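You operate a simulated robot arm through the tools that you are given. There is no shell and no other tool.

You are at the controls of a simulated robot arm. One attempt, no reset.

Task
Put things in order on the top of the long workbench. At the end: the white bulb is on the blue keys box; the grey worn anode is on the blue bushes tub; the blue block stands where the blue wheel strap stood; the blue wheel strap stands where the grey worn anode stood; whatever was shut is shut again. Leave all else as you found it, and nothing knocked over.

Only the result counts: the job must be done as asked and must still hold three seconds after the hand-in. Knocking over, shifting, dropping, spilling or breaking anything else fails it.

Robot
A 7-joint arm with a two-finger parallel gripper, fixed in place. Base frame: the origin is on the floor under the middle of its stand, x ahead of it, y to its left, z up; the work surface is at about z = 853. Readings come in mm, degrees, newtons and seconds.
With the tool pointing down near the work surface it reaches from about 300 to 700 mm from the base axis. Its first joint turns from -66.0 to 66.0 degrees. Payload 1.57 kg.
Tool frame: the origin (TCP) lies between the finger pads and is the grasp point; the fingertips stand 30 mm ahead of it; z points along the fingers, y is the line along which they close. The gripper opens to 110 mm. The fingers are 24 mm wide and 12 mm thick; the gripper's body (48 by 112 mm) begins 78 mm behind the TCP.
Orientation is that of the tool frame in the base frame, as a unit quaternion [w, x, y, z]. With the fingers straight down and closing along the base's y, the tool's x points along the base's -x, its y along +y and its z along -z.

Tools
- The arm moves only by the tool drive_tool. Its argument "motion" is a list of rows, each a list of 7 numbers: the finger opening in mm, from 0 to 110, then the shift along the base's x, y, z in units of 20 mm (1.0 is 20 mm), then the turn, a rotation vector about the base's x, y, z in units of 5 degrees (1.0 is 5 degrees). In form: [[claw, tx, ty, tz, wx, wy, wz], ...]. A call has 1 to 20 rows; each row shifts and turns the commanded pose from where the row before left it. A call with a number of a shift or a turn outside -1 to 1 is refused whole. Each row takes 0.2 s and may step no farther than 50 mm and 8.6 degrees from the row before; otherwise, or with a gripper value out of range, the whole call is refused. A pose out of reach is approached as far as the arm can. The call stops where the force on the tool passes 40 N (or 10 N more than at its start, if that is more) or the arm is blocked; 0.2 s more then pass. Each finger travels about 108 mm/s and halts on what it meets, pressing with about 40 N; the grip force reading is that of the motor and also rises with nothing between the fingers. The clock runs only during rows and for 0.2 s after the last one: add rows that do not move to give the fingers time. It gives the time, the measured TCP pose, the force on the tool (base axes), the opening and the grip force at its end, in the units of the frame above (readings bear some noise), with the torque about the TCP (base axes, N m) and any sound that the robot's microphone picked up, and new pictures: "pictures" is both (left out), scene, wrist or none.
- Cameras (640 x 400 px; columns grow to the right, rows downward): "scene" is fixed at [184.1, -388.8, 1415.5]; the picture's right is [0.71, -0.71, 0.00], its down [-0.33, -0.33, -0.89] and it looks along [0.63, 0.63, -0.46] (base axes); focal length 327 px, centre (320, 200). "wrist" rides on the gripper at [70, 16, -141] in the tool frame; the picture's right is [-0.23, 0.97, 0.00], its down [-0.86, -0.20, -0.48] and it looks along [-0.47, -0.11, 0.88] (tool axes); focal length 222 px, centre (320, 200). There is no depth. A picture from a camera that has moved, and an enlarged one, comes with that camera's place and axes in the base frame and with its lens. The place of the scene camera against the robot may be out by one fixed shift of up to 12 mm in any direction.
- close_up(camera, box): a new picture of the part [left, top, right, bottom] of that camera's present view, enlarged. It takes no simulated time.
- close_job(): hands the job in; it is judged then, once.

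Nothing tells you positions but the pictures and the camera data. Unless the task says otherwise, let go and move clear before handing in.

The tools are called after ">>>" by a JSON object that holds its "op" and its "data". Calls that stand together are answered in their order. drive_tool: Moves the arm, as the interface text tells. Its arguments: {"type":"object","properties":{"motion":{"type":"array"},"pictures":{"type":"string","enum":["both","scene","wrist","none"]}},"required":["motion"]} The other tools are called the same way: close_up (camera, box) takes an enlarged picture of a part of a camera's view; close_job () hands the job in.

At the start:

```text
time: 0.0
position: [350.9, 201.9, 1173.3]
orientation: [0.0, 0.0, 1.0, 0.0]
wrist_force: [0.1, -0.5, 0.3]
torque: [0.02, 0.02, 0.02]
grip_width: 109.7
grip_force: 0.1
```

scene: 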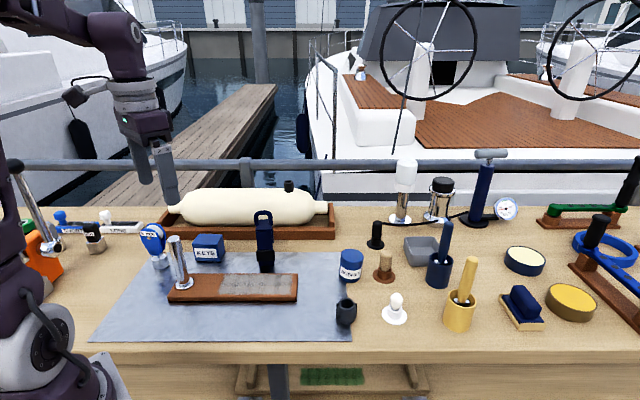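
wrist: 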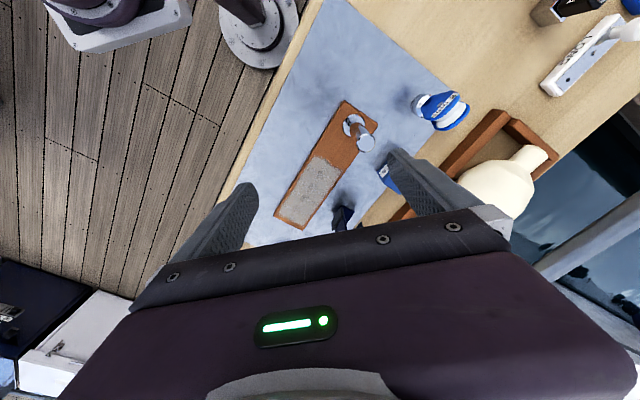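

I see a workbench with many items; I'll look more closely at the scene picture before moving anything.

>>> {"op": "close_up", "data": {"camera": "scene", "box": [120, 180, 320, 340]}}

>>> {"op": "close_up", "data": {"camera": "scene", "box": [320, 220, 480, 340]}}

>>> {"op": "close_up", "data": {"camera": "scene", "box": [480, 180, 640, 340]}}

>>> {"op": "close_up", "data": {"camera": "scene", "box": [0, 180, 160, 300]}}

>>> {"op": "close_up", "data": {"camera": "scene", "box": [360, 140, 540, 260]}}

>>> {"op": "close_up", "data": {"camera": "scene", "box": [200, 340, 460, 400]}}

```text
2.50 times, centred on (220, 260) of scene
camera zoom: at [184.1, -388.8, 1415.5], right [0.71, -0.71, 0.0], down [-0.33, -0.33, -0.89], along [0.63, 0.63, -0.46], focal length 817 px, centre (570, 50)
```

zoom: 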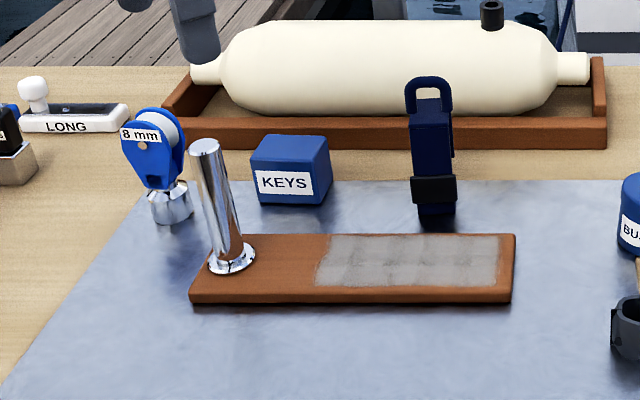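

```text
3.33 times, centred on (400, 280) of scene
camera zoom: at [184.1, -388.8, 1415.5], right [0.71, -0.71, 0.0], down [-0.33, -0.33, -0.89], along [0.63, 0.63, -0.46], focal length 1089 px, centre (53, -67)
```

zoom: 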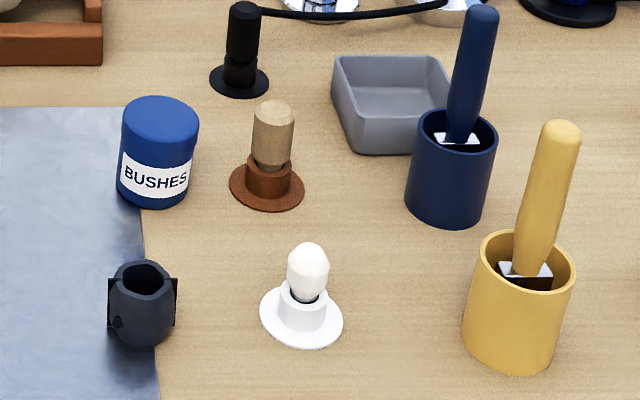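

```text
2.50 times, centred on (560, 260) of scene
camera zoom: at [184.1, -388.8, 1415.5], right [0.71, -0.71, 0.0], down [-0.33, -0.33, -0.89], along [0.63, 0.63, -0.46], focal length 817 px, centre (-280, 50)
```

zoom: 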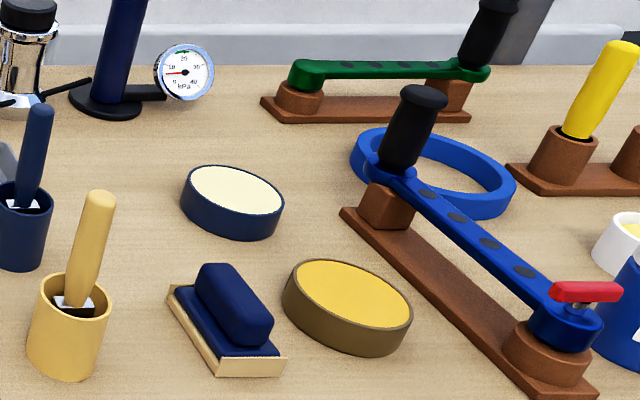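

```text
3.33 times, centred on (80, 240) of scene
camera zoom: at [184.1, -388.8, 1415.5], right [0.71, -0.71, 0.0], down [-0.33, -0.33, -0.89], along [0.63, 0.63, -0.46], focal length 1089 px, centre (1120, 67)
```

zoom: 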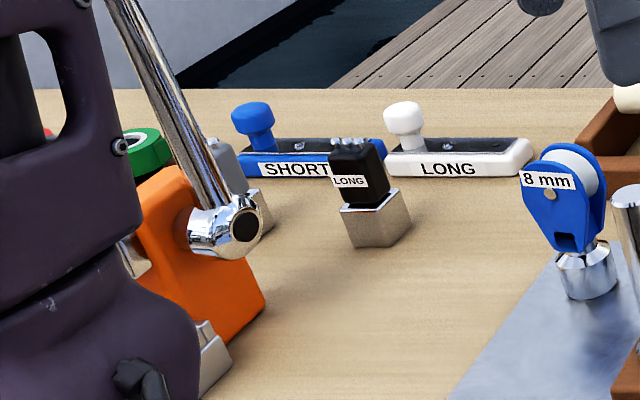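

```text
3.33 times, centred on (450, 200) of scene
camera zoom: at [184.1, -388.8, 1415.5], right [0.71, -0.71, 0.0], down [-0.33, -0.33, -0.89], along [0.63, 0.63, -0.46], focal length 1089 px, centre (-113, 200)
```

zoom: 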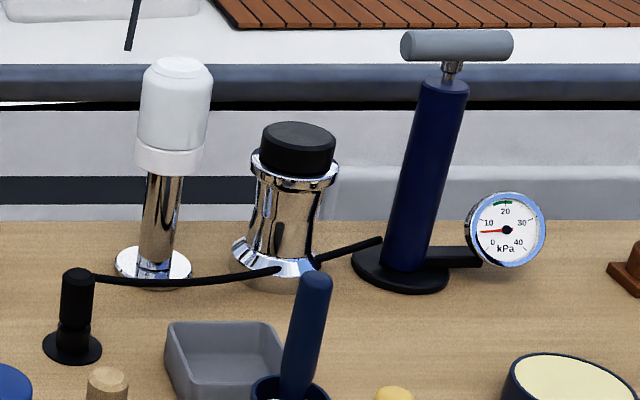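

```text
2.46 times, centred on (330, 370) of scene
camera zoom: at [184.1, -388.8, 1415.5], right [0.71, -0.71, 0.0], down [-0.33, -0.33, -0.89], along [0.63, 0.63, -0.46], focal length 804 px, centre (295, -218)
```

zoom: 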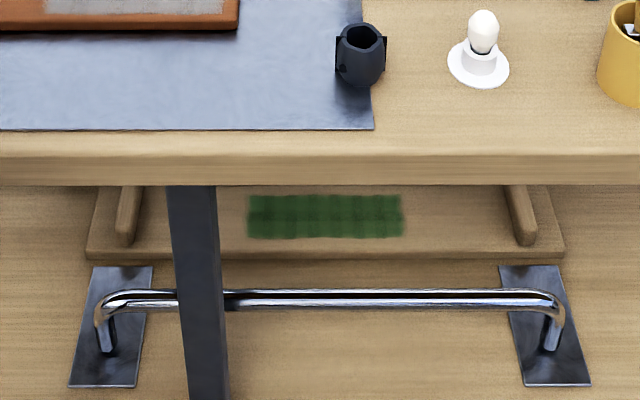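

I can make out the pulley block (8 mm), the KEYS box, the strap, the BUSHES tub, a dark grey hollow piece (likely the anode) and a white bulb in a small white holder. I'll move high over the right-hand area to look at the anode, the bulb and the tub with the wrist camera.

>>> {"op": "drive_tool", "data": {"motion": [[110, 0.35, -0.93, -0.08, 0, 0, 0], [110, 0.35, -0.93, -0.08, 0, 0, 0], [110, 0.35, -0.93, -0.08, 0, 0, 0], [110, 0.35, -0.93, -0.08, 0, 0, 0], [110, 0.35, -0.93, -0.08, 0, 0, 0], [110, 0.35, -0.93, -0.08, 0, 0, 0], [110, 0.35, -0.93, -0.08, 0, 0, 0], [110, 0.35, -0.93, -0.08, 0, 0, 0], [110, 0.35, -0.93, -0.08, 0, 0, 0], [110, 0.35, -0.93, -0.08, 0, 0, 0], [110, 0.35, -0.93, -0.08, 0, 0, 0], [110, 0.35, -0.93, -0.08, 0, 0, 0], [110, 0.35, -0.93, -0.08, 0, 0, 0], [110, 0.35, -0.93, -0.08, 0, 0, 0], [110, 0, 0, 0, 0, 0, 0]]}}

```text
time: 3.2
position: [450.3, -57.6, 1150.8]
orientation: [0.0, 0.0, 1.0, 0.001]
wrist_force: [0.7, 0.4, 0.2]
torque: [0.0, 0.01, 0.0]
grip_width: 109.8
grip_force: 0.1
camera wrist: at [379.6, -41.7, 1291.8], right [0.23, 0.97, 0.0], down [0.85, -0.2, 0.48], along [0.47, -0.11, -0.88], focal length 222 px, centre (320, 200)
```

scene: 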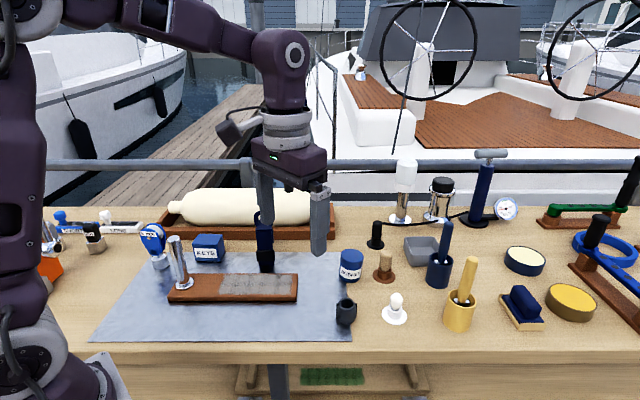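
wrist: 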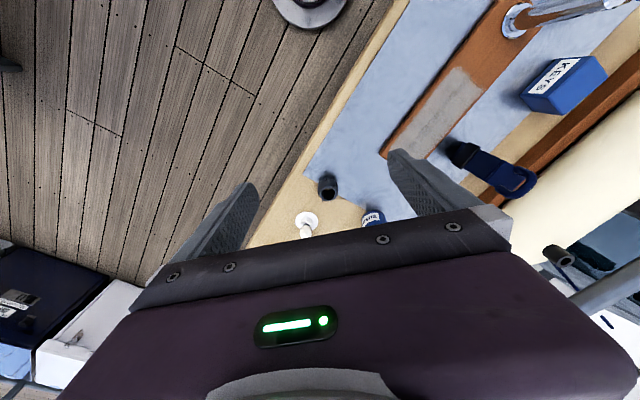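

I now have the grey piece, the white bulb and the tub in the wrist view. I'll enlarge that part.

>>> {"op": "close_up", "data": {"camera": "wrist", "box": [280, 150, 440, 250]}}

>>> {"op": "close_up", "data": {"camera": "wrist", "box": [430, 40, 630, 220]}}

>>> {"op": "close_up", "data": {"camera": "scene", "box": [320, 240, 420, 330]}}

```text
4.00 times, centred on (360, 200) of wrist
camera zoom: at [379.6, -41.7, 1291.8], right [0.23, 0.97, 0.0], down [0.85, -0.2, 0.48], along [0.47, -0.11, -0.88], focal length 888 px, centre (160, 200)
```

zoom: 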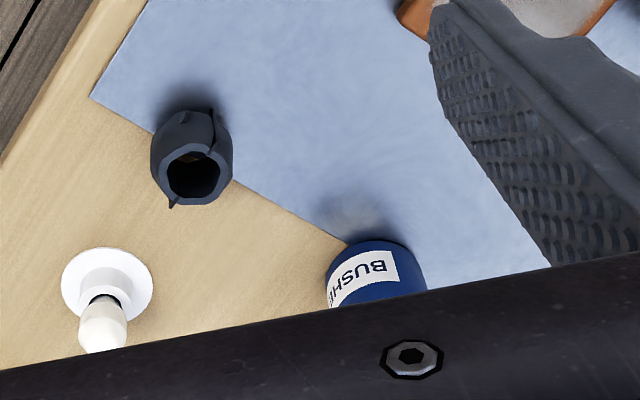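

```text
2.22 times, centred on (530, 130) of wrist
camera zoom: at [379.6, -41.7, 1291.8], right [0.23, 0.97, 0.0], down [0.85, -0.2, 0.48], along [0.47, -0.11, -0.88], focal length 494 px, centre (-147, 356)
```

zoom: 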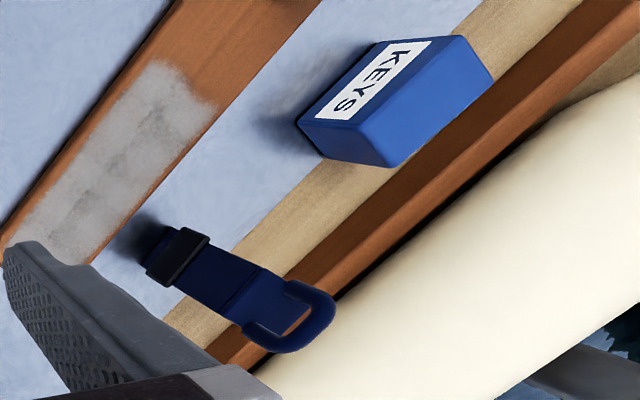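

```text
4.44 times, centred on (370, 285) of scene
camera zoom: at [184.1, -388.8, 1415.5], right [0.71, -0.71, 0.0], down [-0.33, -0.33, -0.89], along [0.63, 0.63, -0.46], focal length 1452 px, centre (98, -178)
```

zoom: 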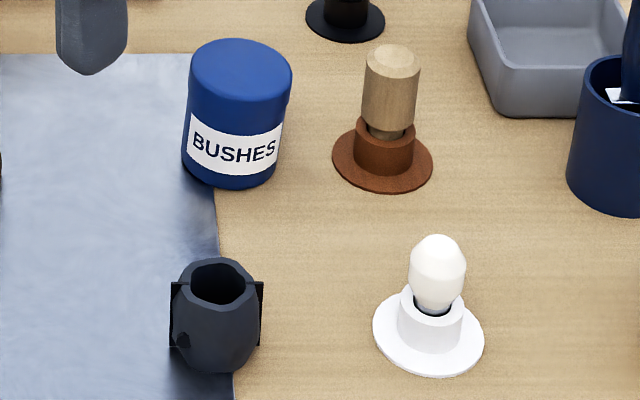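

The anode is a faceted grey ring with two small lugs. The bulb seems to sit in a white cup, so I'll go closer to see whether they are separate parts.

>>> {"op": "drive_tool", "data": {"motion": [[110, 1, -0.44, -0.93, 0, 0, 0], [110, 1, -0.44, -0.93, 0, 0, 0], [110, 1, -0.44, -0.93, 0, 0, 0], [110, 1, -0.44, -0.93, 0, 0, 0], [110, 1, -0.44, -0.93, 0, 0, 0], [110, 1, -0.44, -0.93, 0, 0, 0], [110, 1, -0.44, -0.93, 0, 0, 0], [110, 0, 0, 0, 0, 0, 0]]}}

```text
time: 5.0
position: [590.2, -121.9, 1018.7]
orientation: [0.0, 0.0, 1.0, 0.0]
wrist_force: [-1.0, 0.2, -0.9]
torque: [0.0, 0.0, 0.0]
grip_width: 110.3
grip_force: 0.0
camera wrist: at [520.2, -104.5, 1159.2], right [0.23, 0.97, 0.0], down [0.86, -0.2, 0.48], along [0.47, -0.11, -0.88], focal length 222 px, centre (320, 200)
```

scene: 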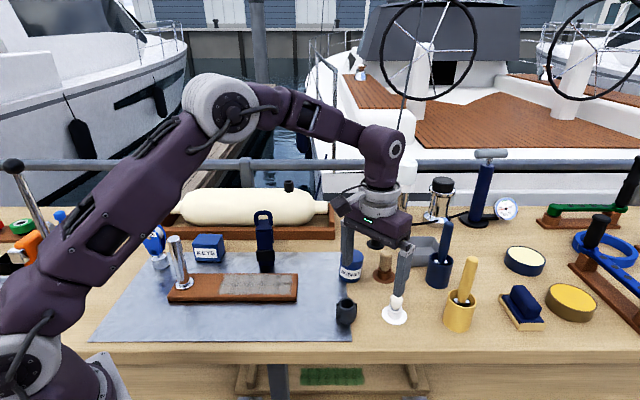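
wrist: 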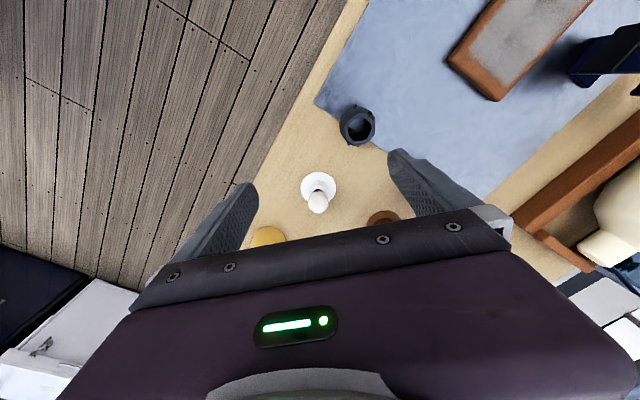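

>>> {"op": "close_up", "data": {"camera": "wrist", "box": [280, 90, 400, 230]}}

>>> {"op": "close_up", "data": {"camera": "wrist", "box": [290, 160, 350, 220]}}

>>> {"op": "close_up", "data": {"camera": "wrist", "box": [330, 95, 390, 155]}}

```text
2.86 times, centred on (340, 160) of wrist
camera zoom: at [520.2, -104.5, 1159.2], right [0.23, 0.97, 0.0], down [0.86, -0.2, 0.48], along [0.47, -0.11, -0.88], focal length 635 px, centre (263, 314)
```

zoom: 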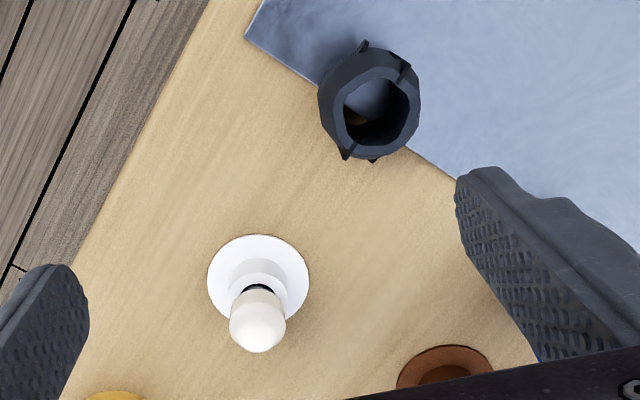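

```text
6.67 times, centred on (320, 190) of wrist
camera zoom: at [520.2, -104.5, 1159.2], right [0.23, 0.97, 0.0], down [0.86, -0.2, 0.48], along [0.47, -0.11, -0.88], focal length 1481 px, centre (320, 267)
```

zoom: 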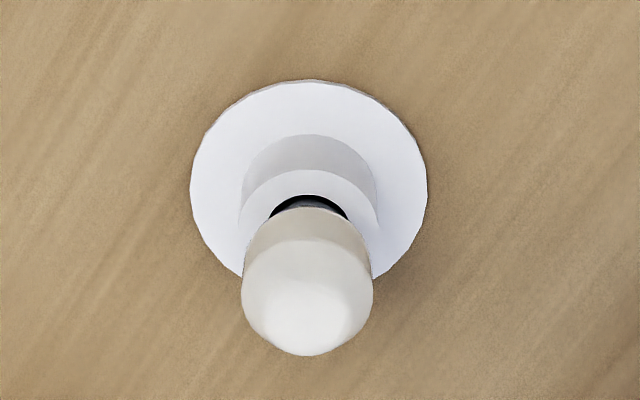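

```text
6.67 times, centred on (360, 125) of wrist
camera zoom: at [520.2, -104.5, 1159.2], right [0.23, 0.97, 0.0], down [0.86, -0.2, 0.48], along [0.47, -0.11, -0.88], focal length 1481 px, centre (53, 700)
```

zoom: 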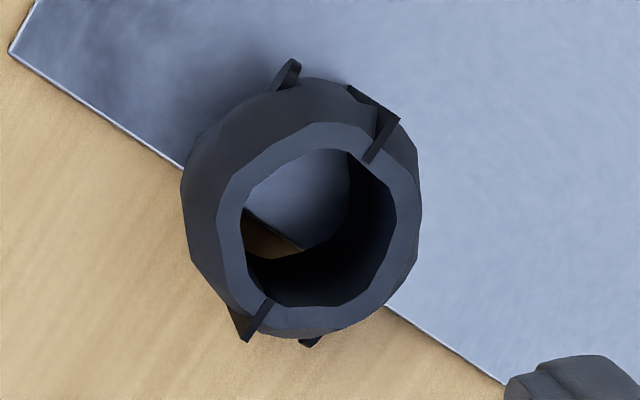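

The bulb is a separate piece standing in a white cup-holder at about (661, -139), with its widest part near z = 904. The anode is near (582, -70), with its lugs along the bench. Next I'll look at the strap, the KEYS box and the pulley block.

>>> {"op": "drive_tool", "data": {"motion": [[110, 0, 0, 1, 0, 0, 0], [110, -0.3, 0.9, 1, 0, 0, 0], [110, -0.3, 0.97, 1, 0, 0, 0], [110, -0.3, 0.97, 1, 0, 0, 0], [110, -0.3, 0.97, 0, 0, 0, 0], [110, -0.3, 0.97, 0, 0, 0, 0], [110, -0.3, 0.97, 0, 0, 0, 0], [110, -0.3, 0.97, 0, 0, 0, 0], [110, -0.3, 0.97, 0, 0, 0, 0], [110, -0.3, 0.97, 0, 0, 0, 0], [110, -0.3, 0.97, 0, 0, 0, 0], [110, -0.3, 0.97, 0, 0, 0, 0], [110, -0.3, 0.97, 0, 0, 0, 0], [110, -0.3, 0.97, 0, 0, 0, 0], [110, -0.3, 0.97, 0, 0, 0, 0], [110, -0.3, 0.97, 0, 0, 0, 0], [110, -0.3, 0.97, 0, 0, 0, 0], [110, -0.3, 0.97, 0, 0, 0, 0], [110, -0.3, 0.97, 0, 0, 0, 0], [110, 0, 0, 0, 0, 0, 0]]}}

>>> {"op": "close_up", "data": {"camera": "wrist", "box": [240, 80, 440, 230]}}

>>> {"op": "close_up", "data": {"camera": "wrist", "box": [400, 0, 600, 150]}}

```text
time: 9.2
position: [480.8, 226.3, 1102.2]
orientation: [0.0, 0.0, 1.0, 0.0]
wrist_force: [-0.8, 0.5, -0.4]
torque: [-0.03, -0.01, -0.02]
grip_width: 109.8
grip_force: 0.0
camera wrist: at [411.1, 243.8, 1241.9], right [0.23, 0.97, 0.0], down [0.86, -0.2, 0.48], along [0.47, -0.11, -0.88], focal length 222 px, centre (320, 200)
```

scene: 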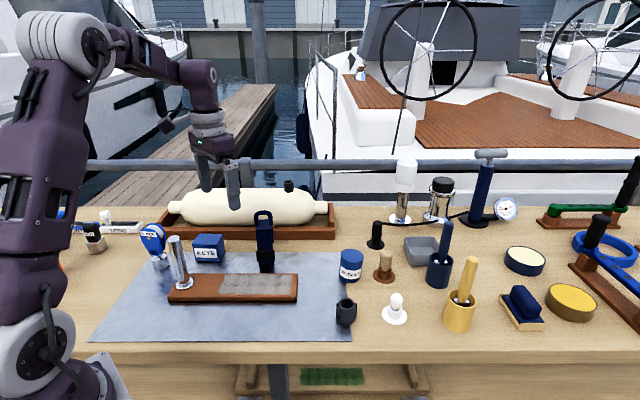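
wrist: 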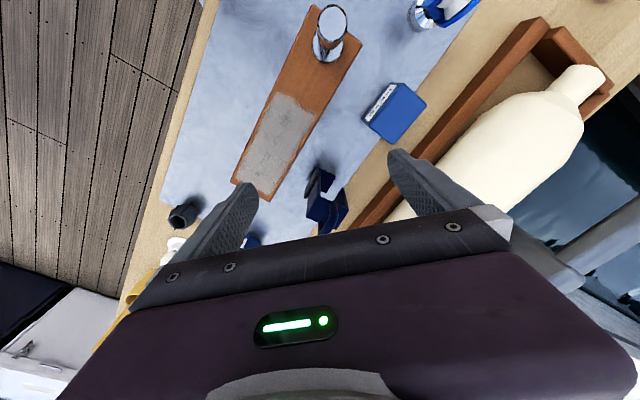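

```text
2.67 times, centred on (340, 155) of wrist
camera zoom: at [411.1, 243.8, 1241.9], right [0.23, 0.97, 0.0], down [0.86, -0.2, 0.48], along [0.47, -0.11, -0.88], focal length 592 px, centre (267, 320)
```

zoom: 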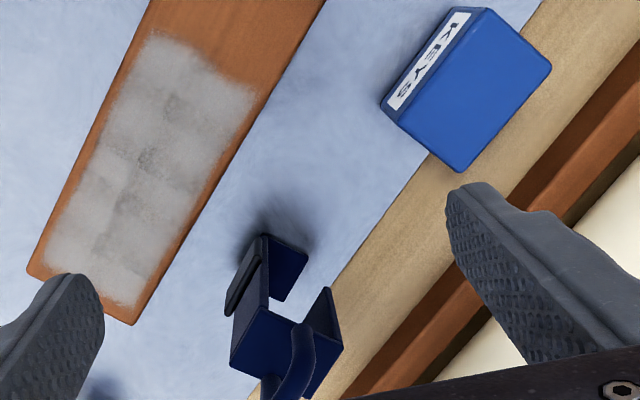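

```text
2.67 times, centred on (500, 75) of wrist
camera zoom: at [411.1, 243.8, 1241.9], right [0.23, 0.97, 0.0], down [0.86, -0.2, 0.48], along [0.47, -0.11, -0.88], focal length 592 px, centre (-160, 533)
```

zoom: 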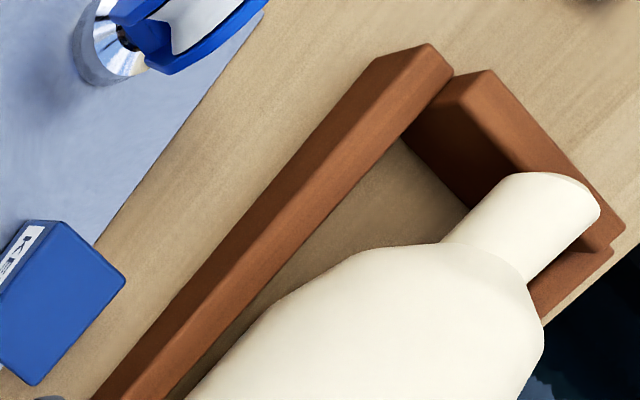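

The strap looks like a folded upright shape with a foot, a buckle and a loop. I'll turn the tool 45° to the bench axes and look at it from the side.

>>> {"op": "drive_tool", "data": {"motion": [[110, 0.15, 0.35, 0.2, 0, 0, -1], [110, 0.15, 0.35, 0.2, 0, 0, -1], [110, 0.15, 0.35, 0.2, 0, 0, -1], [110, 0.15, 0.35, 0.2, 0, 0, -1], [110, 0.15, 0.35, 0.2, 0, 0, -1], [110, 0.15, 0.35, 0.2, 0, 0, -1], [110, 0.15, 0.35, 0.2, 0, 0, -1], [110, 0.15, 0.35, 0.2, 0, 0, -1], [110, 0.15, 0.35, 0.2, 0, 0, -1], [110, 0, 0, 0, 0, 0, 0]]}}

>>> {"op": "close_up", "data": {"camera": "wrist", "box": [240, 80, 440, 230]}}

>>> {"op": "close_up", "data": {"camera": "scene", "box": [240, 200, 300, 285]}}

```text
time: 11.4
position: [508.4, 290.9, 1136.3]
orientation: [0.0, 0.382, 0.924, 0.0]
wrist_force: [0.2, 0.1, 0.8]
torque: [-0.03, 0.03, 0.01]
grip_width: 109.7
grip_force: 0.1
camera wrist: at [470.5, 352.1, 1278.0], right [0.85, 0.53, 0.0], down [0.46, -0.75, 0.48], along [0.25, -0.41, -0.88], focal length 222 px, centre (320, 200)
```

scene: 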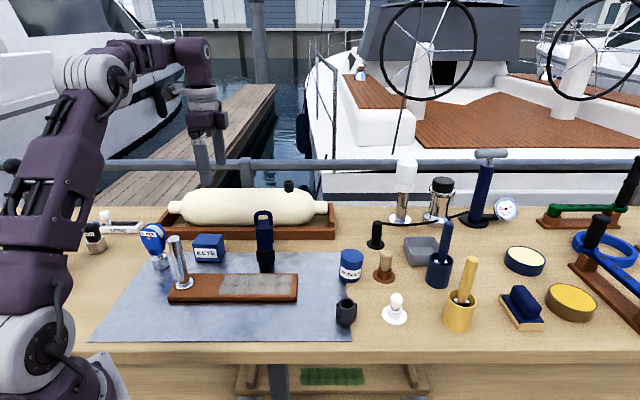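
wrist: 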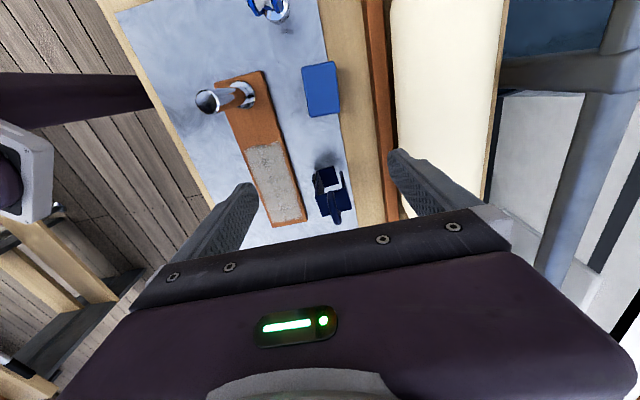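

```text
2.67 times, centred on (340, 155) of wrist
camera zoom: at [470.5, 352.1, 1278.0], right [0.85, 0.53, 0.0], down [0.46, -0.75, 0.48], along [0.25, -0.41, -0.88], focal length 592 px, centre (267, 320)
```

zoom: 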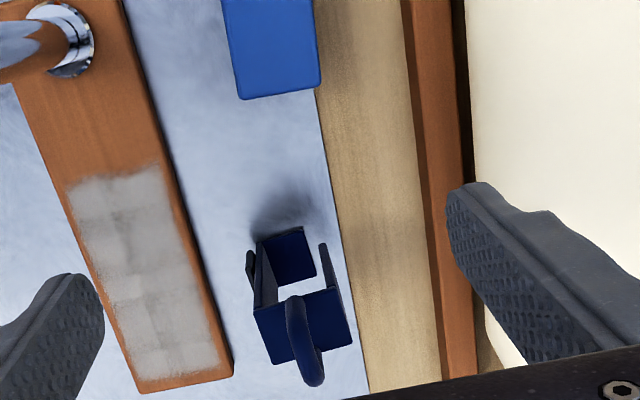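

```text
4.71 times, centred on (270, 242) of scene
camera zoom: at [184.1, -388.8, 1415.5], right [0.71, -0.71, 0.0], down [-0.33, -0.33, -0.89], along [0.63, 0.63, -0.46], focal length 1538 px, centre (555, 0)
```

zoom: 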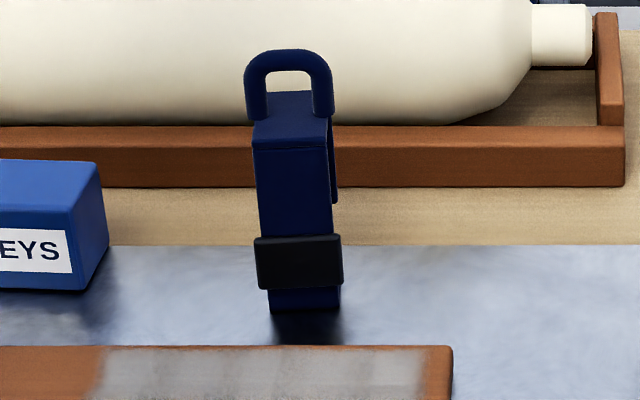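

The strap is a C-shaped piece about 40 mm wide with a foot, a top plate at about z = 965 and a rigid-looking loop up to about z = 1010. Next I'll view the pulley block and the KEYS box from over there.

>>> {"op": "drive_tool", "data": {"motion": [[110, -0.9, 0.83, 0, 0, 0, 0], [110, -0.9, 0.83, 0, 0, 0, 0], [110, -0.9, 0.83, 0, 0, 0, 0], [110, -0.9, 0.83, 0, 0, 0, 0], [110, -0.9, 0.83, 0, 0, 0, 0], [110, -0.9, 0.83, 0, 0, 0, 0], [110, 0, 0, 0, 0, 0, 0]]}}

>>> {"op": "close_up", "data": {"camera": "wrist", "box": [220, 80, 380, 220]}}

>>> {"op": "close_up", "data": {"camera": "wrist", "box": [240, 100, 320, 170]}}

>>> {"op": "close_up", "data": {"camera": "scene", "box": [130, 210, 240, 300]}}

```text
time: 13.0
position: [399.3, 391.5, 1135.8]
orientation: [0.0, 0.383, 0.924, 0.0]
wrist_force: [0.0, 0.0, 0.0]
torque: [0.02, 0.05, -0.01]
grip_width: 110.4
grip_force: 0.0
camera wrist: at [360.9, 452.8, 1275.9], right [0.85, 0.53, 0.0], down [0.46, -0.75, 0.48], along [0.25, -0.41, -0.88], focal length 222 px, centre (320, 200)
```

scene: 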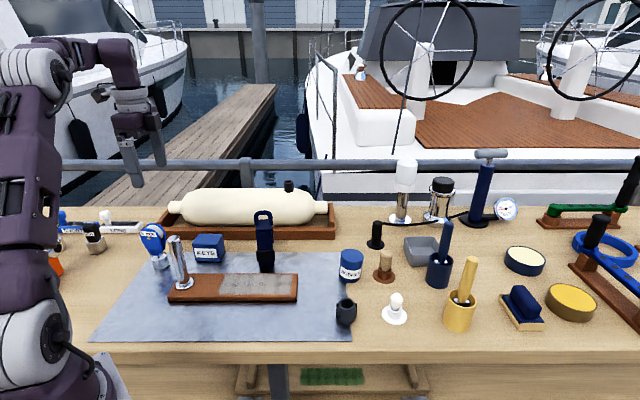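
wrist: 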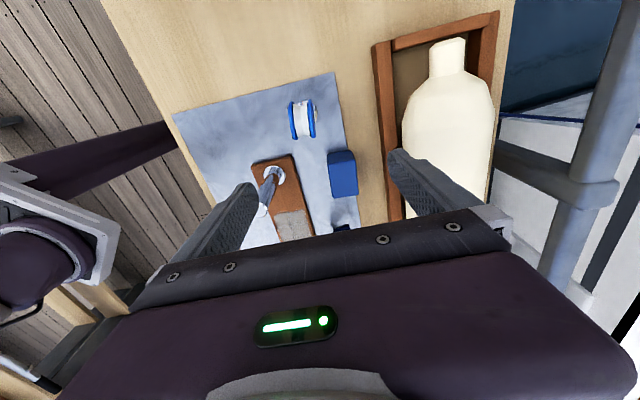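

```text
2.86 times, centred on (300, 150) of wrist
camera zoom: at [360.9, 452.8, 1275.9], right [0.85, 0.53, 0.0], down [0.46, -0.75, 0.48], along [0.25, -0.41, -0.88], focal length 635 px, centre (377, 343)
```

zoom: 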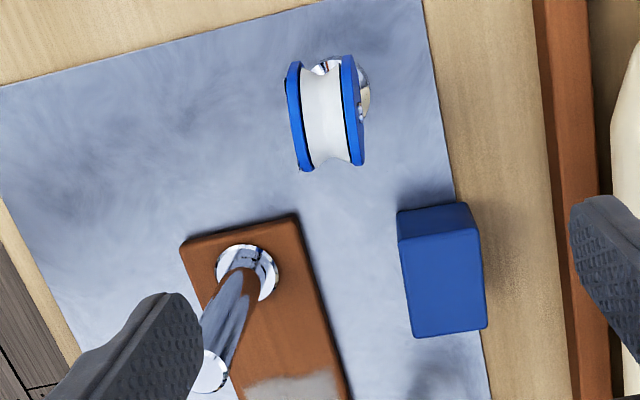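

```text
5.71 times, centred on (280, 135) of wrist
camera zoom: at [360.9, 452.8, 1275.9], right [0.85, 0.53, 0.0], down [0.46, -0.75, 0.48], along [0.25, -0.41, -0.88], focal length 1269 px, centre (549, 571)
```

zoom: 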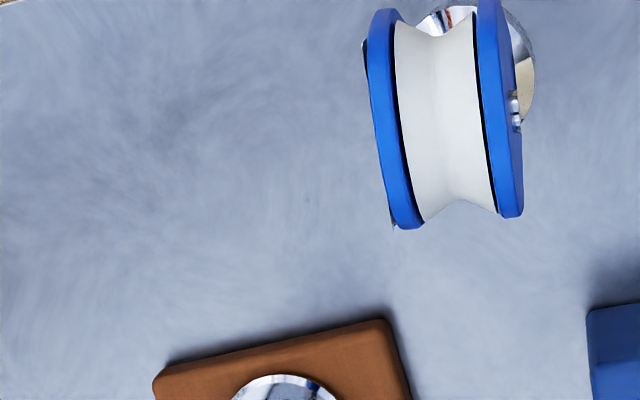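

```text
4.44 times, centred on (185, 255) of scene
camera zoom: at [184.1, -388.8, 1415.5], right [0.71, -0.71, 0.0], down [-0.33, -0.33, -0.89], along [0.63, 0.63, -0.46], focal length 1452 px, centre (920, -44)
```

zoom: 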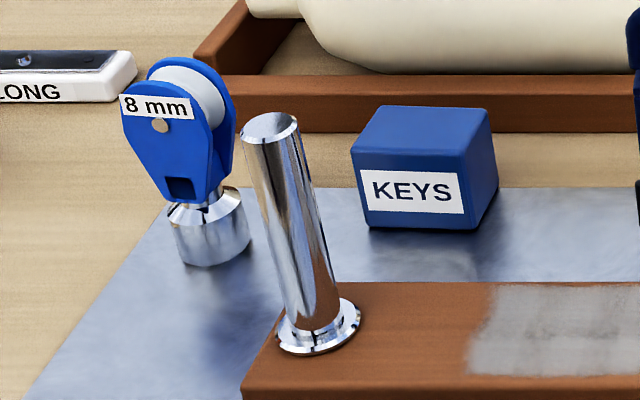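

The block's chrome base is near (368, 397), with its cheeks' normal at about 37° and its top near z = 988. The KEYS box top is centred near (484, 338) at about z = 903. Next I'll look at the BUSHES tub up close.

>>> {"op": "drive_tool", "data": {"motion": [[110, 0.78, -0.94, 0, 0, 0, 0], [110, 0.78, -0.94, 0, 0, 0, 0], [110, 0.78, -0.94, 0, 0, 0, 0], [110, 0.78, -0.94, 0, 0, 0, 0], [110, 0.78, -0.94, 0, 0, 0, 0], [110, 0.78, -0.94, 0, 0, 0, 0], [110, 0.78, -0.94, 0, 0, 0, 0], [110, 0.78, -0.94, 0, 0, 0, 0], [110, 0.78, -0.94, 0, 0, 0, 0], [110, 0.78, -0.94, 0, 0, 0, 0], [110, 0.78, -0.94, 0, 0, 0, 0], [110, 0.78, -0.94, -0.5, 0, 0, 0], [110, 0.78, -0.94, -0.5, 0, 0, 0], [110, 0.78, -0.94, -0.5, 0, 0, 0], [110, 0.78, -0.94, -0.5, 0, 0, 0], [110, 0.78, -0.94, -0.5, 0, 0, 0], [110, 0, 0, 0, 0, 0, 0]]}}

>>> {"op": "close_up", "data": {"camera": "wrist", "box": [240, 100, 400, 240]}}

```text
time: 16.6
position: [649.4, 89.0, 1085.6]
orientation: [0.0, 0.383, 0.924, 0.0]
wrist_force: [0.3, 0.1, 0.6]
torque: [0.0, -0.02, -0.02]
grip_width: 109.8
grip_force: 0.1
camera wrist: at [611.6, 151.3, 1226.5], right [0.85, 0.53, 0.0], down [0.46, -0.75, 0.48], along [0.25, -0.41, -0.88], focal length 222 px, centre (320, 200)
```

scene: 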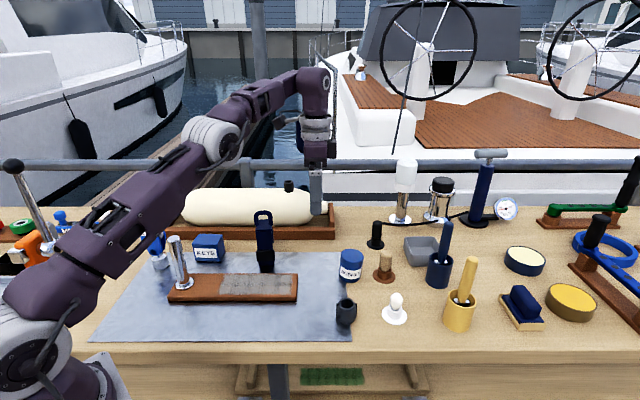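
wrist: 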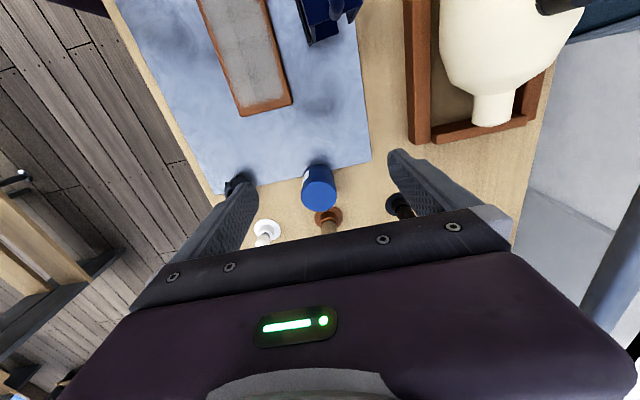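

```text
2.86 times, centred on (320, 170) of wrist
camera zoom: at [611.6, 151.3, 1226.5], right [0.85, 0.53, 0.0], down [0.46, -0.75, 0.48], along [0.25, -0.41, -0.88], focal length 635 px, centre (320, 286)
```

zoom: 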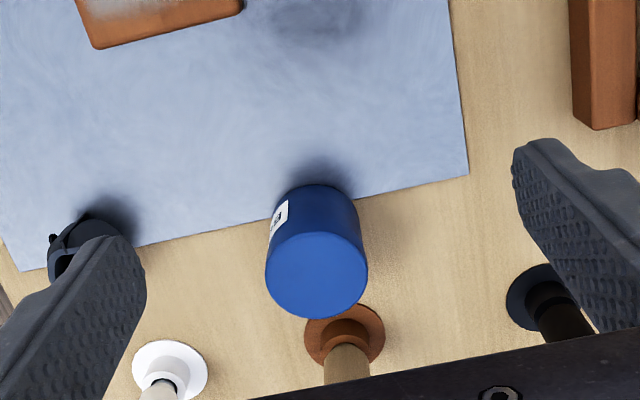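

The tub top is centred near (697, 11) at about z = 914. Now I'll move above the anode at (582, -70) with the fingers set to close across the bench, away from its lugs.

>>> {"op": "drive_tool", "data": {"motion": [[90, -0.42, -0.99, -0.3, 0, 0, 0], [90, -0.42, -0.99, -0.5, 0, 0, 0], [90, -0.42, -0.99, -0.6, 0, 0, 0], [90, -0.42, -0.99, -0.6, 0, 0, 0], [90, -0.42, -0.99, -0.6, 0, 0, 0], [90, -0.42, -0.99, -0.6, 0, 0, 0], [90, -0.42, -0.99, -0.6, 0, 0, 0], [90, -0.42, -0.99, -0.6, 0, 0, 0], [90, 0, 0, 0, 0, 0, 0]]}}

>>> {"op": "close_up", "data": {"camera": "wrist", "box": [260, 100, 400, 220]}}

```text
time: 18.6
position: [583.0, -70.3, 1001.8]
orientation: [0.0, 0.382, 0.924, 0.0]
wrist_force: [0.3, -0.3, 0.4]
torque: [-0.03, 0.02, -0.01]
grip_width: 90.1
grip_force: 0.1
camera wrist: at [544.4, -8.6, 1140.9], right [0.85, 0.53, 0.0], down [0.46, -0.75, 0.48], along [0.25, -0.41, -0.88], focal length 222 px, centre (320, 200)
```

scene: 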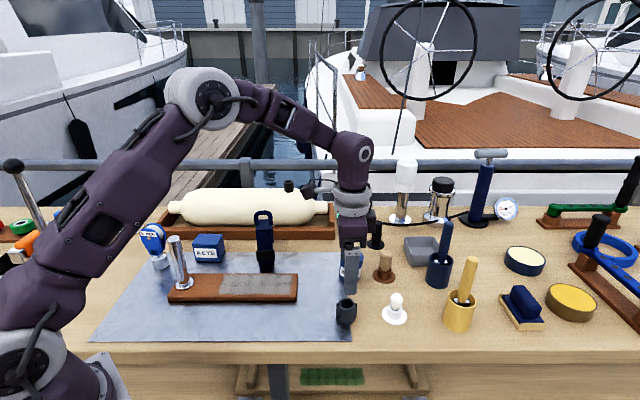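
wrist: 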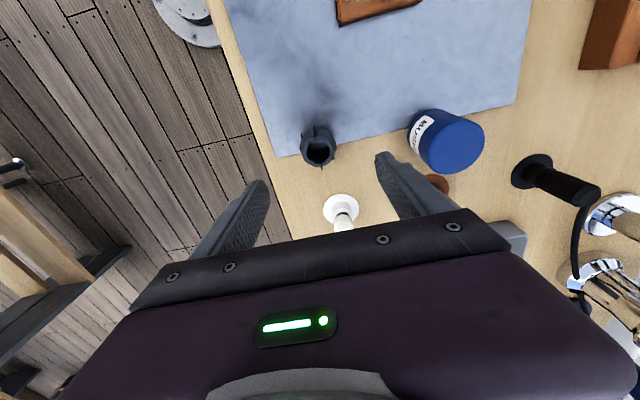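

```text
3.33 times, centred on (330, 160) of wrist
camera zoom: at [544.4, -8.6, 1140.9], right [0.85, 0.53, 0.0], down [0.46, -0.75, 0.48], along [0.25, -0.41, -0.88], focal length 740 px, centre (287, 333)
```

zoom: 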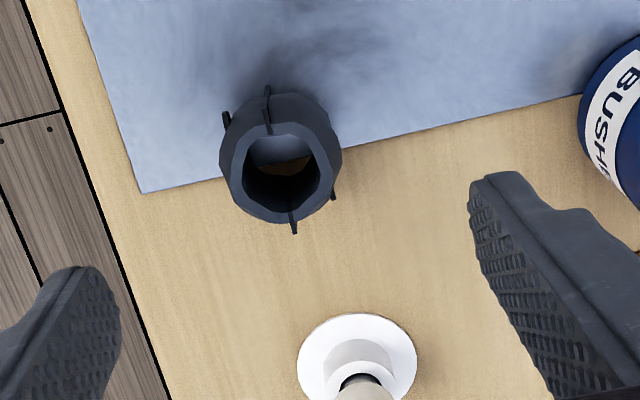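

The anode's rim centre works out to about (582, -72). Its lugs sit near -45°/135° and -7°/173°, so I'll turn the tool to close along about 63° and descend around it.

>>> {"op": "drive_tool", "data": {"motion": [[90, -0.05, -0.06, 0, 0, 0, 0.9], [90, 0, 0, 0, 0, 0, 0.9], [90, 0, 0, 0, 0, 0, 0.9], [90, 0, 0, 0, 0, 0, 0.9], [90, 0, 0, -0.9, 0, 0, 0], [90, 0, 0, -0.9, 0, 0, 0], [90, 0, 0, -0.9, 0, 0, 0], [90, 0, 0, 0, 0, 0, 0]]}}

>>> {"op": "close_up", "data": {"camera": "wrist", "box": [240, 100, 400, 240]}}

```text
time: 20.4
position: [580.5, -70.9, 945.1]
orientation: [0.0, 0.233, 0.972, 0.0]
wrist_force: [0.1, -0.2, 0.7]
torque: [0.0, 0.0, 0.03]
grip_width: 90.1
grip_force: 0.1
camera wrist: at [524.9, -23.9, 1085.3], right [0.64, 0.76, 0.0], down [0.67, -0.57, 0.48], along [0.37, -0.31, -0.88], focal length 222 px, centre (320, 200)
```

scene: 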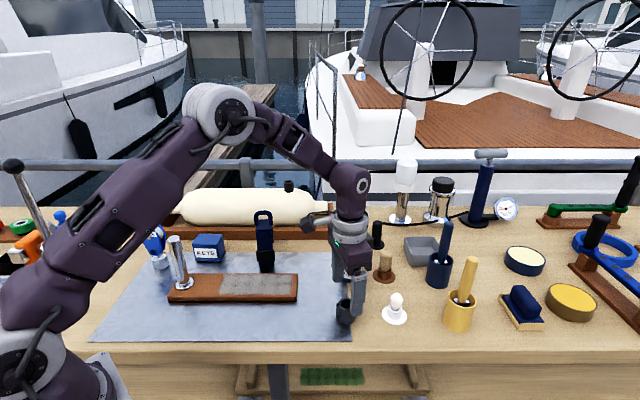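
wrist: 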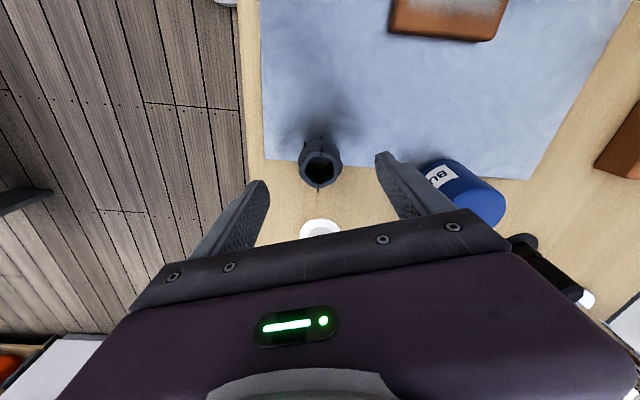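

```text
2.86 times, centred on (320, 170) of wrist
camera zoom: at [524.9, -23.9, 1085.3], right [0.64, 0.76, 0.0], down [0.67, -0.57, 0.48], along [0.37, -0.31, -0.88], focal length 635 px, centre (320, 286)
```

zoom: 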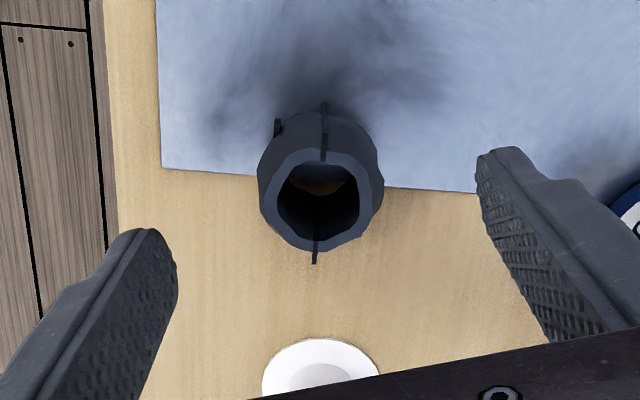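

Alignment over the anode is within about 2.5 mm. I'll correct that, go down to z = 887 and close.

>>> {"op": "drive_tool", "data": {"motion": [[90, 0.09, -0.08, -0.95, 0, 0, 0], [90, 0, 0, -0.95, 0, 0, 0], [90, 0, 0, -0.95, 0, 0, 0], [90, 0, 0, 0, 0, 0, 0], [20, 0, 0, 0, 0, 0, 0], [20, 0, 0, 0, 0, 0, 0], [20, 0, 0, 0, 0, 0, 0], [20, 0, 0, 0, 0, 0, 0]]}}

```text
time: 22.2
position: [583.5, -73.0, 887.5]
orientation: [0.0, 0.234, 0.972, 0.0]
wrist_force: [1.6, 0.5, 0.3]
torque: [-0.01, -0.04, -0.01]
grip_width: 41.9
grip_force: 39.7
camera wrist: at [529.0, -25.6, 1028.5], right [0.64, 0.76, 0.0], down [0.67, -0.57, 0.48], along [0.37, -0.31, -0.88], focal length 222 px, centre (320, 200)
```

scene: 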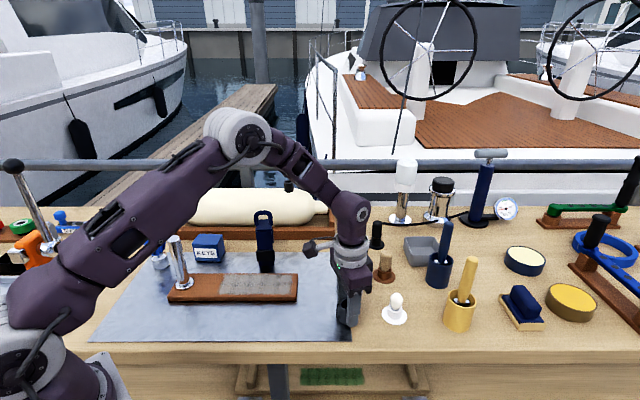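
wrist: 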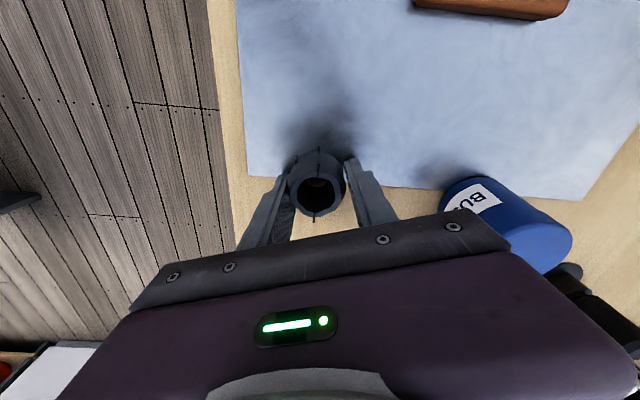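

The anode is gripped (41.9 mm wide). I'll lift it straight up.

>>> {"op": "drive_tool", "data": {"motion": [[20, 0, 0, 0.4, 0, 0, 0], [20, 0, 0, 0.6, 0, 0, 0], [20, 0, 0, 1, 0, 0, 0], [20, 0, 0, 1, 0, 0, 0], [20, 0, 0, 1, 0, 0, 0], [20, 0, 0, 1, 0, 0, 0], [20, 0, 0, 0, 0, 0, 0]]}}

>>> {"op": "close_up", "data": {"camera": "scene", "box": [310, 220, 410, 330]}}

```text
time: 23.8
position: [581.2, -72.5, 988.0]
orientation: [0.0, 0.234, 0.972, 0.0]
wrist_force: [-0.1, 0.0, -2.6]
torque: [0.01, -0.04, 0.01]
grip_width: 41.8
grip_force: 39.7
camera wrist: at [526.4, -25.3, 1128.5], right [0.64, 0.76, 0.0], down [0.67, -0.57, 0.48], along [0.37, -0.31, -0.88], focal length 222 px, centre (320, 200)
```

scene: 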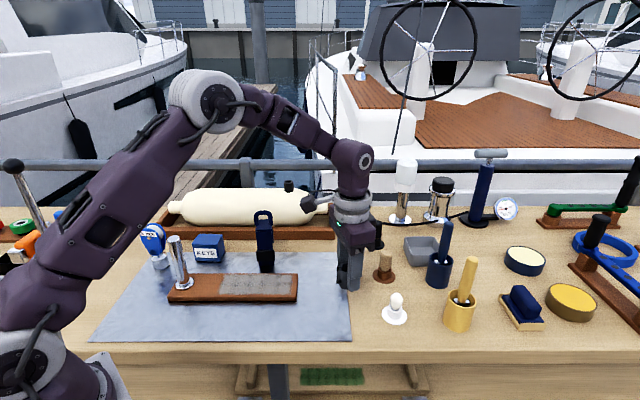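
wrist: 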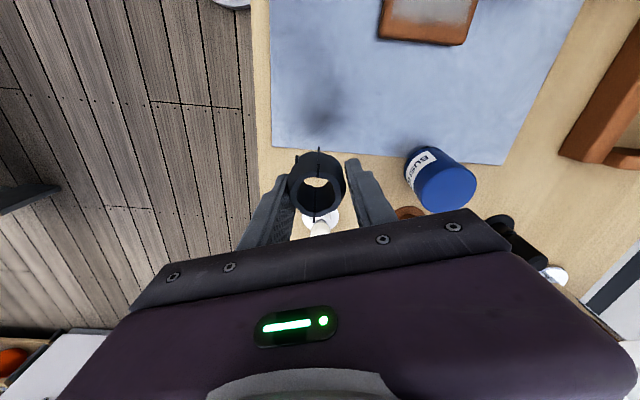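

```text
3.64 times, centred on (360, 275) of scene
camera zoom: at [184.2, -388.8, 1415.5], right [0.71, -0.71, 0.0], down [-0.33, -0.33, -0.89], along [0.63, 0.63, -0.46], focal length 1188 px, centre (174, -73)
```

zoom: 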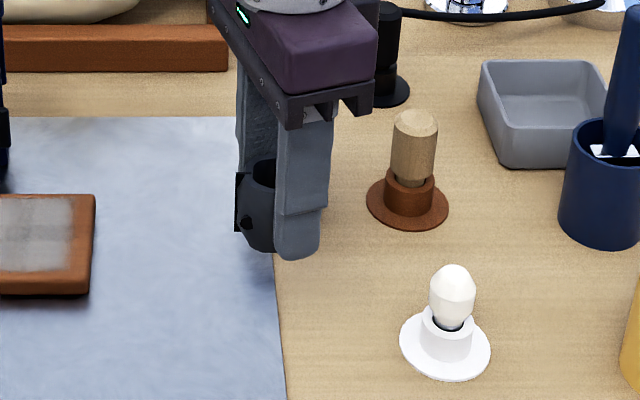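

The anode is up. I'll measure the tub from this view before moving over it.

>>> {"op": "close_up", "data": {"camera": "wrist", "box": [390, 130, 490, 230]}}

```text
4.00 times, centred on (440, 180) of wrist
camera zoom: at [526.4, -25.3, 1128.5], right [0.64, 0.76, 0.0], down [0.67, -0.57, 0.48], along [0.37, -0.31, -0.88], focal length 888 px, centre (-160, 280)
```

zoom: 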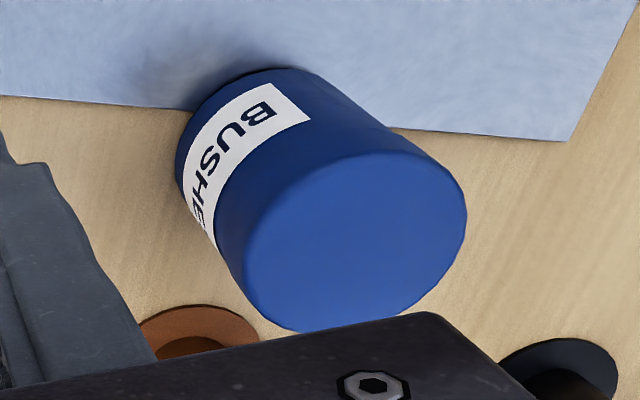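

The tub centre resolves to about (696.5, 12.5) with its top near z = 914. I'll carry the anode over it at the current height.

>>> {"op": "drive_tool", "data": {"motion": [[20, 0.96, 0.71, 0, 0, 0, 0], [20, 0.96, 0.71, 0, 0, 0, 0], [20, 0.96, 0.71, 0, 0, 0, 0], [20, 0.96, 0.71, 0, 0, 0, 0], [20, 0.96, 0.71, 0, 0, 0, 0], [20, 0.96, 0.71, 0, 0, 0, 0], [20, 0, 0, 0, 0, 0, 0], [20, 0, 0, 0, 0, 0, 0]]}}

>>> {"op": "close_up", "data": {"camera": "wrist", "box": [250, 110, 390, 230]}}

>>> {"op": "close_up", "data": {"camera": "scene", "box": [310, 200, 410, 300]}}

```text
time: 25.6
position: [679.7, -2.5, 986.9]
orientation: [0.0, 0.233, 0.972, 0.0]
wrist_force: [0.4, -0.4, -3.3]
torque: [0.02, -0.02, 0.03]
grip_width: 41.7
grip_force: 39.5
out of reach, approached as far as the arm can: row 6
camera wrist: at [624.6, 45.6, 1127.7], right [0.64, 0.76, 0.0], down [0.67, -0.57, 0.48], along [0.37, -0.31, -0.88], focal length 222 px, centre (320, 200)
```

scene: 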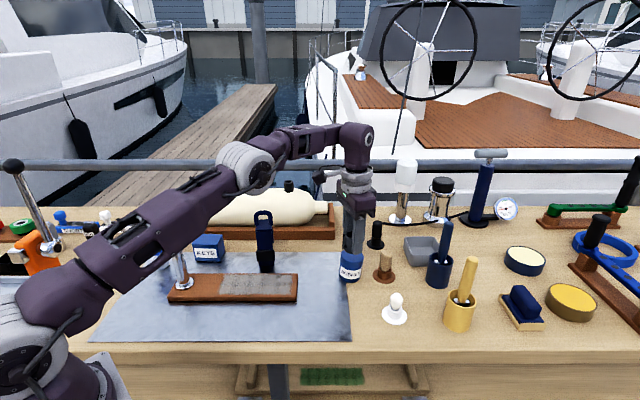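
wrist: 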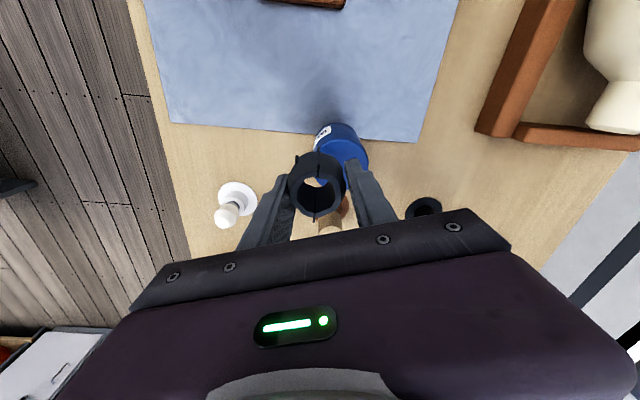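

```text
3.33 times, centred on (320, 170) of wrist
camera zoom: at [624.6, 45.6, 1127.7], right [0.64, 0.76, 0.0], down [0.67, -0.57, 0.48], along [0.37, -0.31, -0.88], focal length 740 px, centre (320, 300)
```

zoom: 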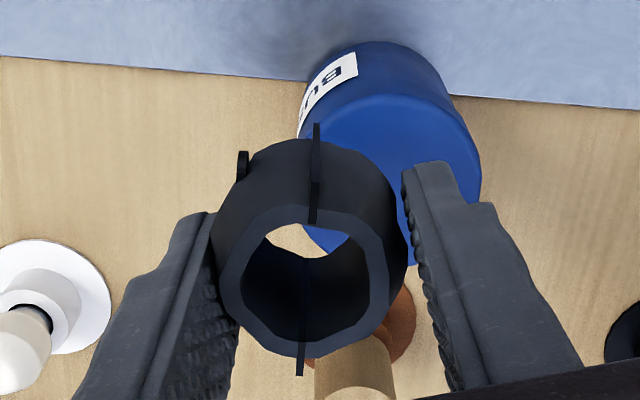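

```text
4.00 times, centred on (360, 250) of scene
camera zoom: at [184.2, -388.8, 1415.5], right [0.71, -0.71, 0.0], down [-0.33, -0.33, -0.89], along [0.63, 0.63, -0.46], focal length 1307 px, centre (160, 0)
```

zoom: 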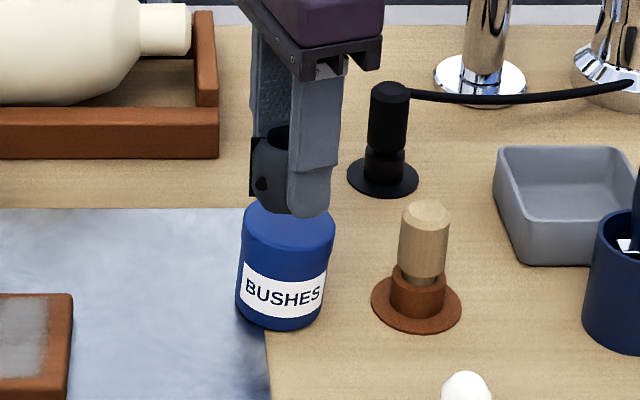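

The last step at z = 988 was just out of reach, about 17 mm short in x and 15 mm in y. I'll drop 20 mm, since reach should grow nearer the bench, and see where the arm settles.

>>> {"op": "drive_tool", "data": {"motion": [[20, 0, 0, -0.5, 0, 0, 0], [20, 0, 0, -0.5, 0, 0, 0], [20, 0, 0, 0, 0, 0, 0]], "pictures": "none"}}

```text
time: 26.4
position: [679.8, 1.4, 966.1]
orientation: [0.0, 0.234, 0.972, 0.0]
wrist_force: [0.3, -0.4, -3.6]
torque: [0.01, -0.05, -0.03]
grip_width: 42.1
grip_force: 40.3
```

>>> {"op": "drive_tool", "data": {"motion": [[20, 0.4, 0.3, 0, 0, 0, 0], [20, 0.4, 0.25, 0, 0, 0, 0], [20, 0, 0, 0, 0, 0, 0]]}}

>>> {"op": "close_up", "data": {"camera": "wrist", "box": [250, 110, 390, 230]}}

```text
time: 27.2
position: [682.6, 10.0, 959.6]
orientation: [-0.013, 0.226, 0.974, -0.006]
wrist_force: [0.4, 0.3, -2.9]
torque: [0.01, -0.03, 0.0]
grip_width: 42.0
grip_force: 40.1
out of reach, approached as far as the arm can: row 2
camera wrist: at [631.8, 56.9, 1102.1], right [0.63, 0.78, -0.02], down [0.69, -0.55, 0.46], along [0.35, -0.31, -0.89], focal length 222 px, centre (320, 200)
```

scene: 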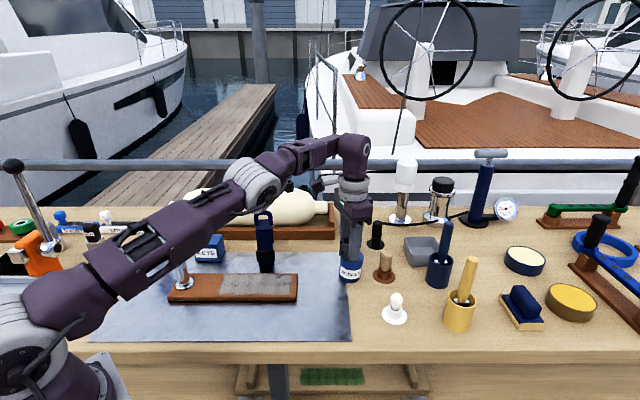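
wrist: 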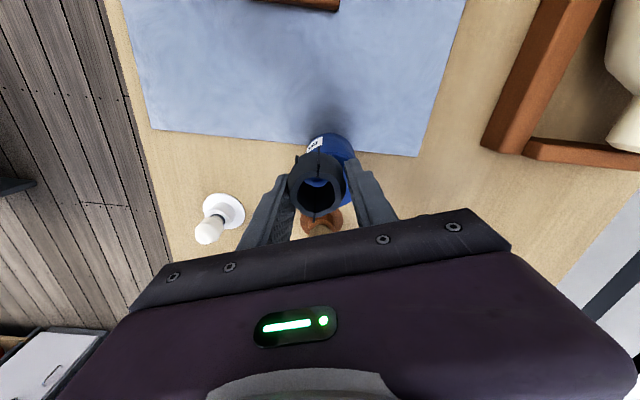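

```text
3.33 times, centred on (320, 170) of wrist
camera zoom: at [631.8, 56.9, 1102.1], right [0.63, 0.78, -0.02], down [0.69, -0.55, 0.46], along [0.35, -0.31, -0.89], focal length 740 px, centre (320, 300)
```

zoom: 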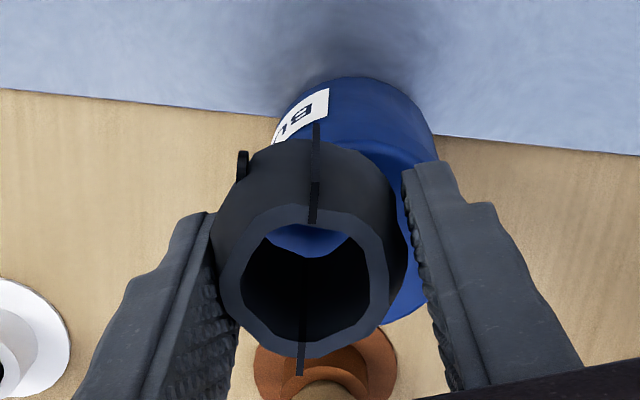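

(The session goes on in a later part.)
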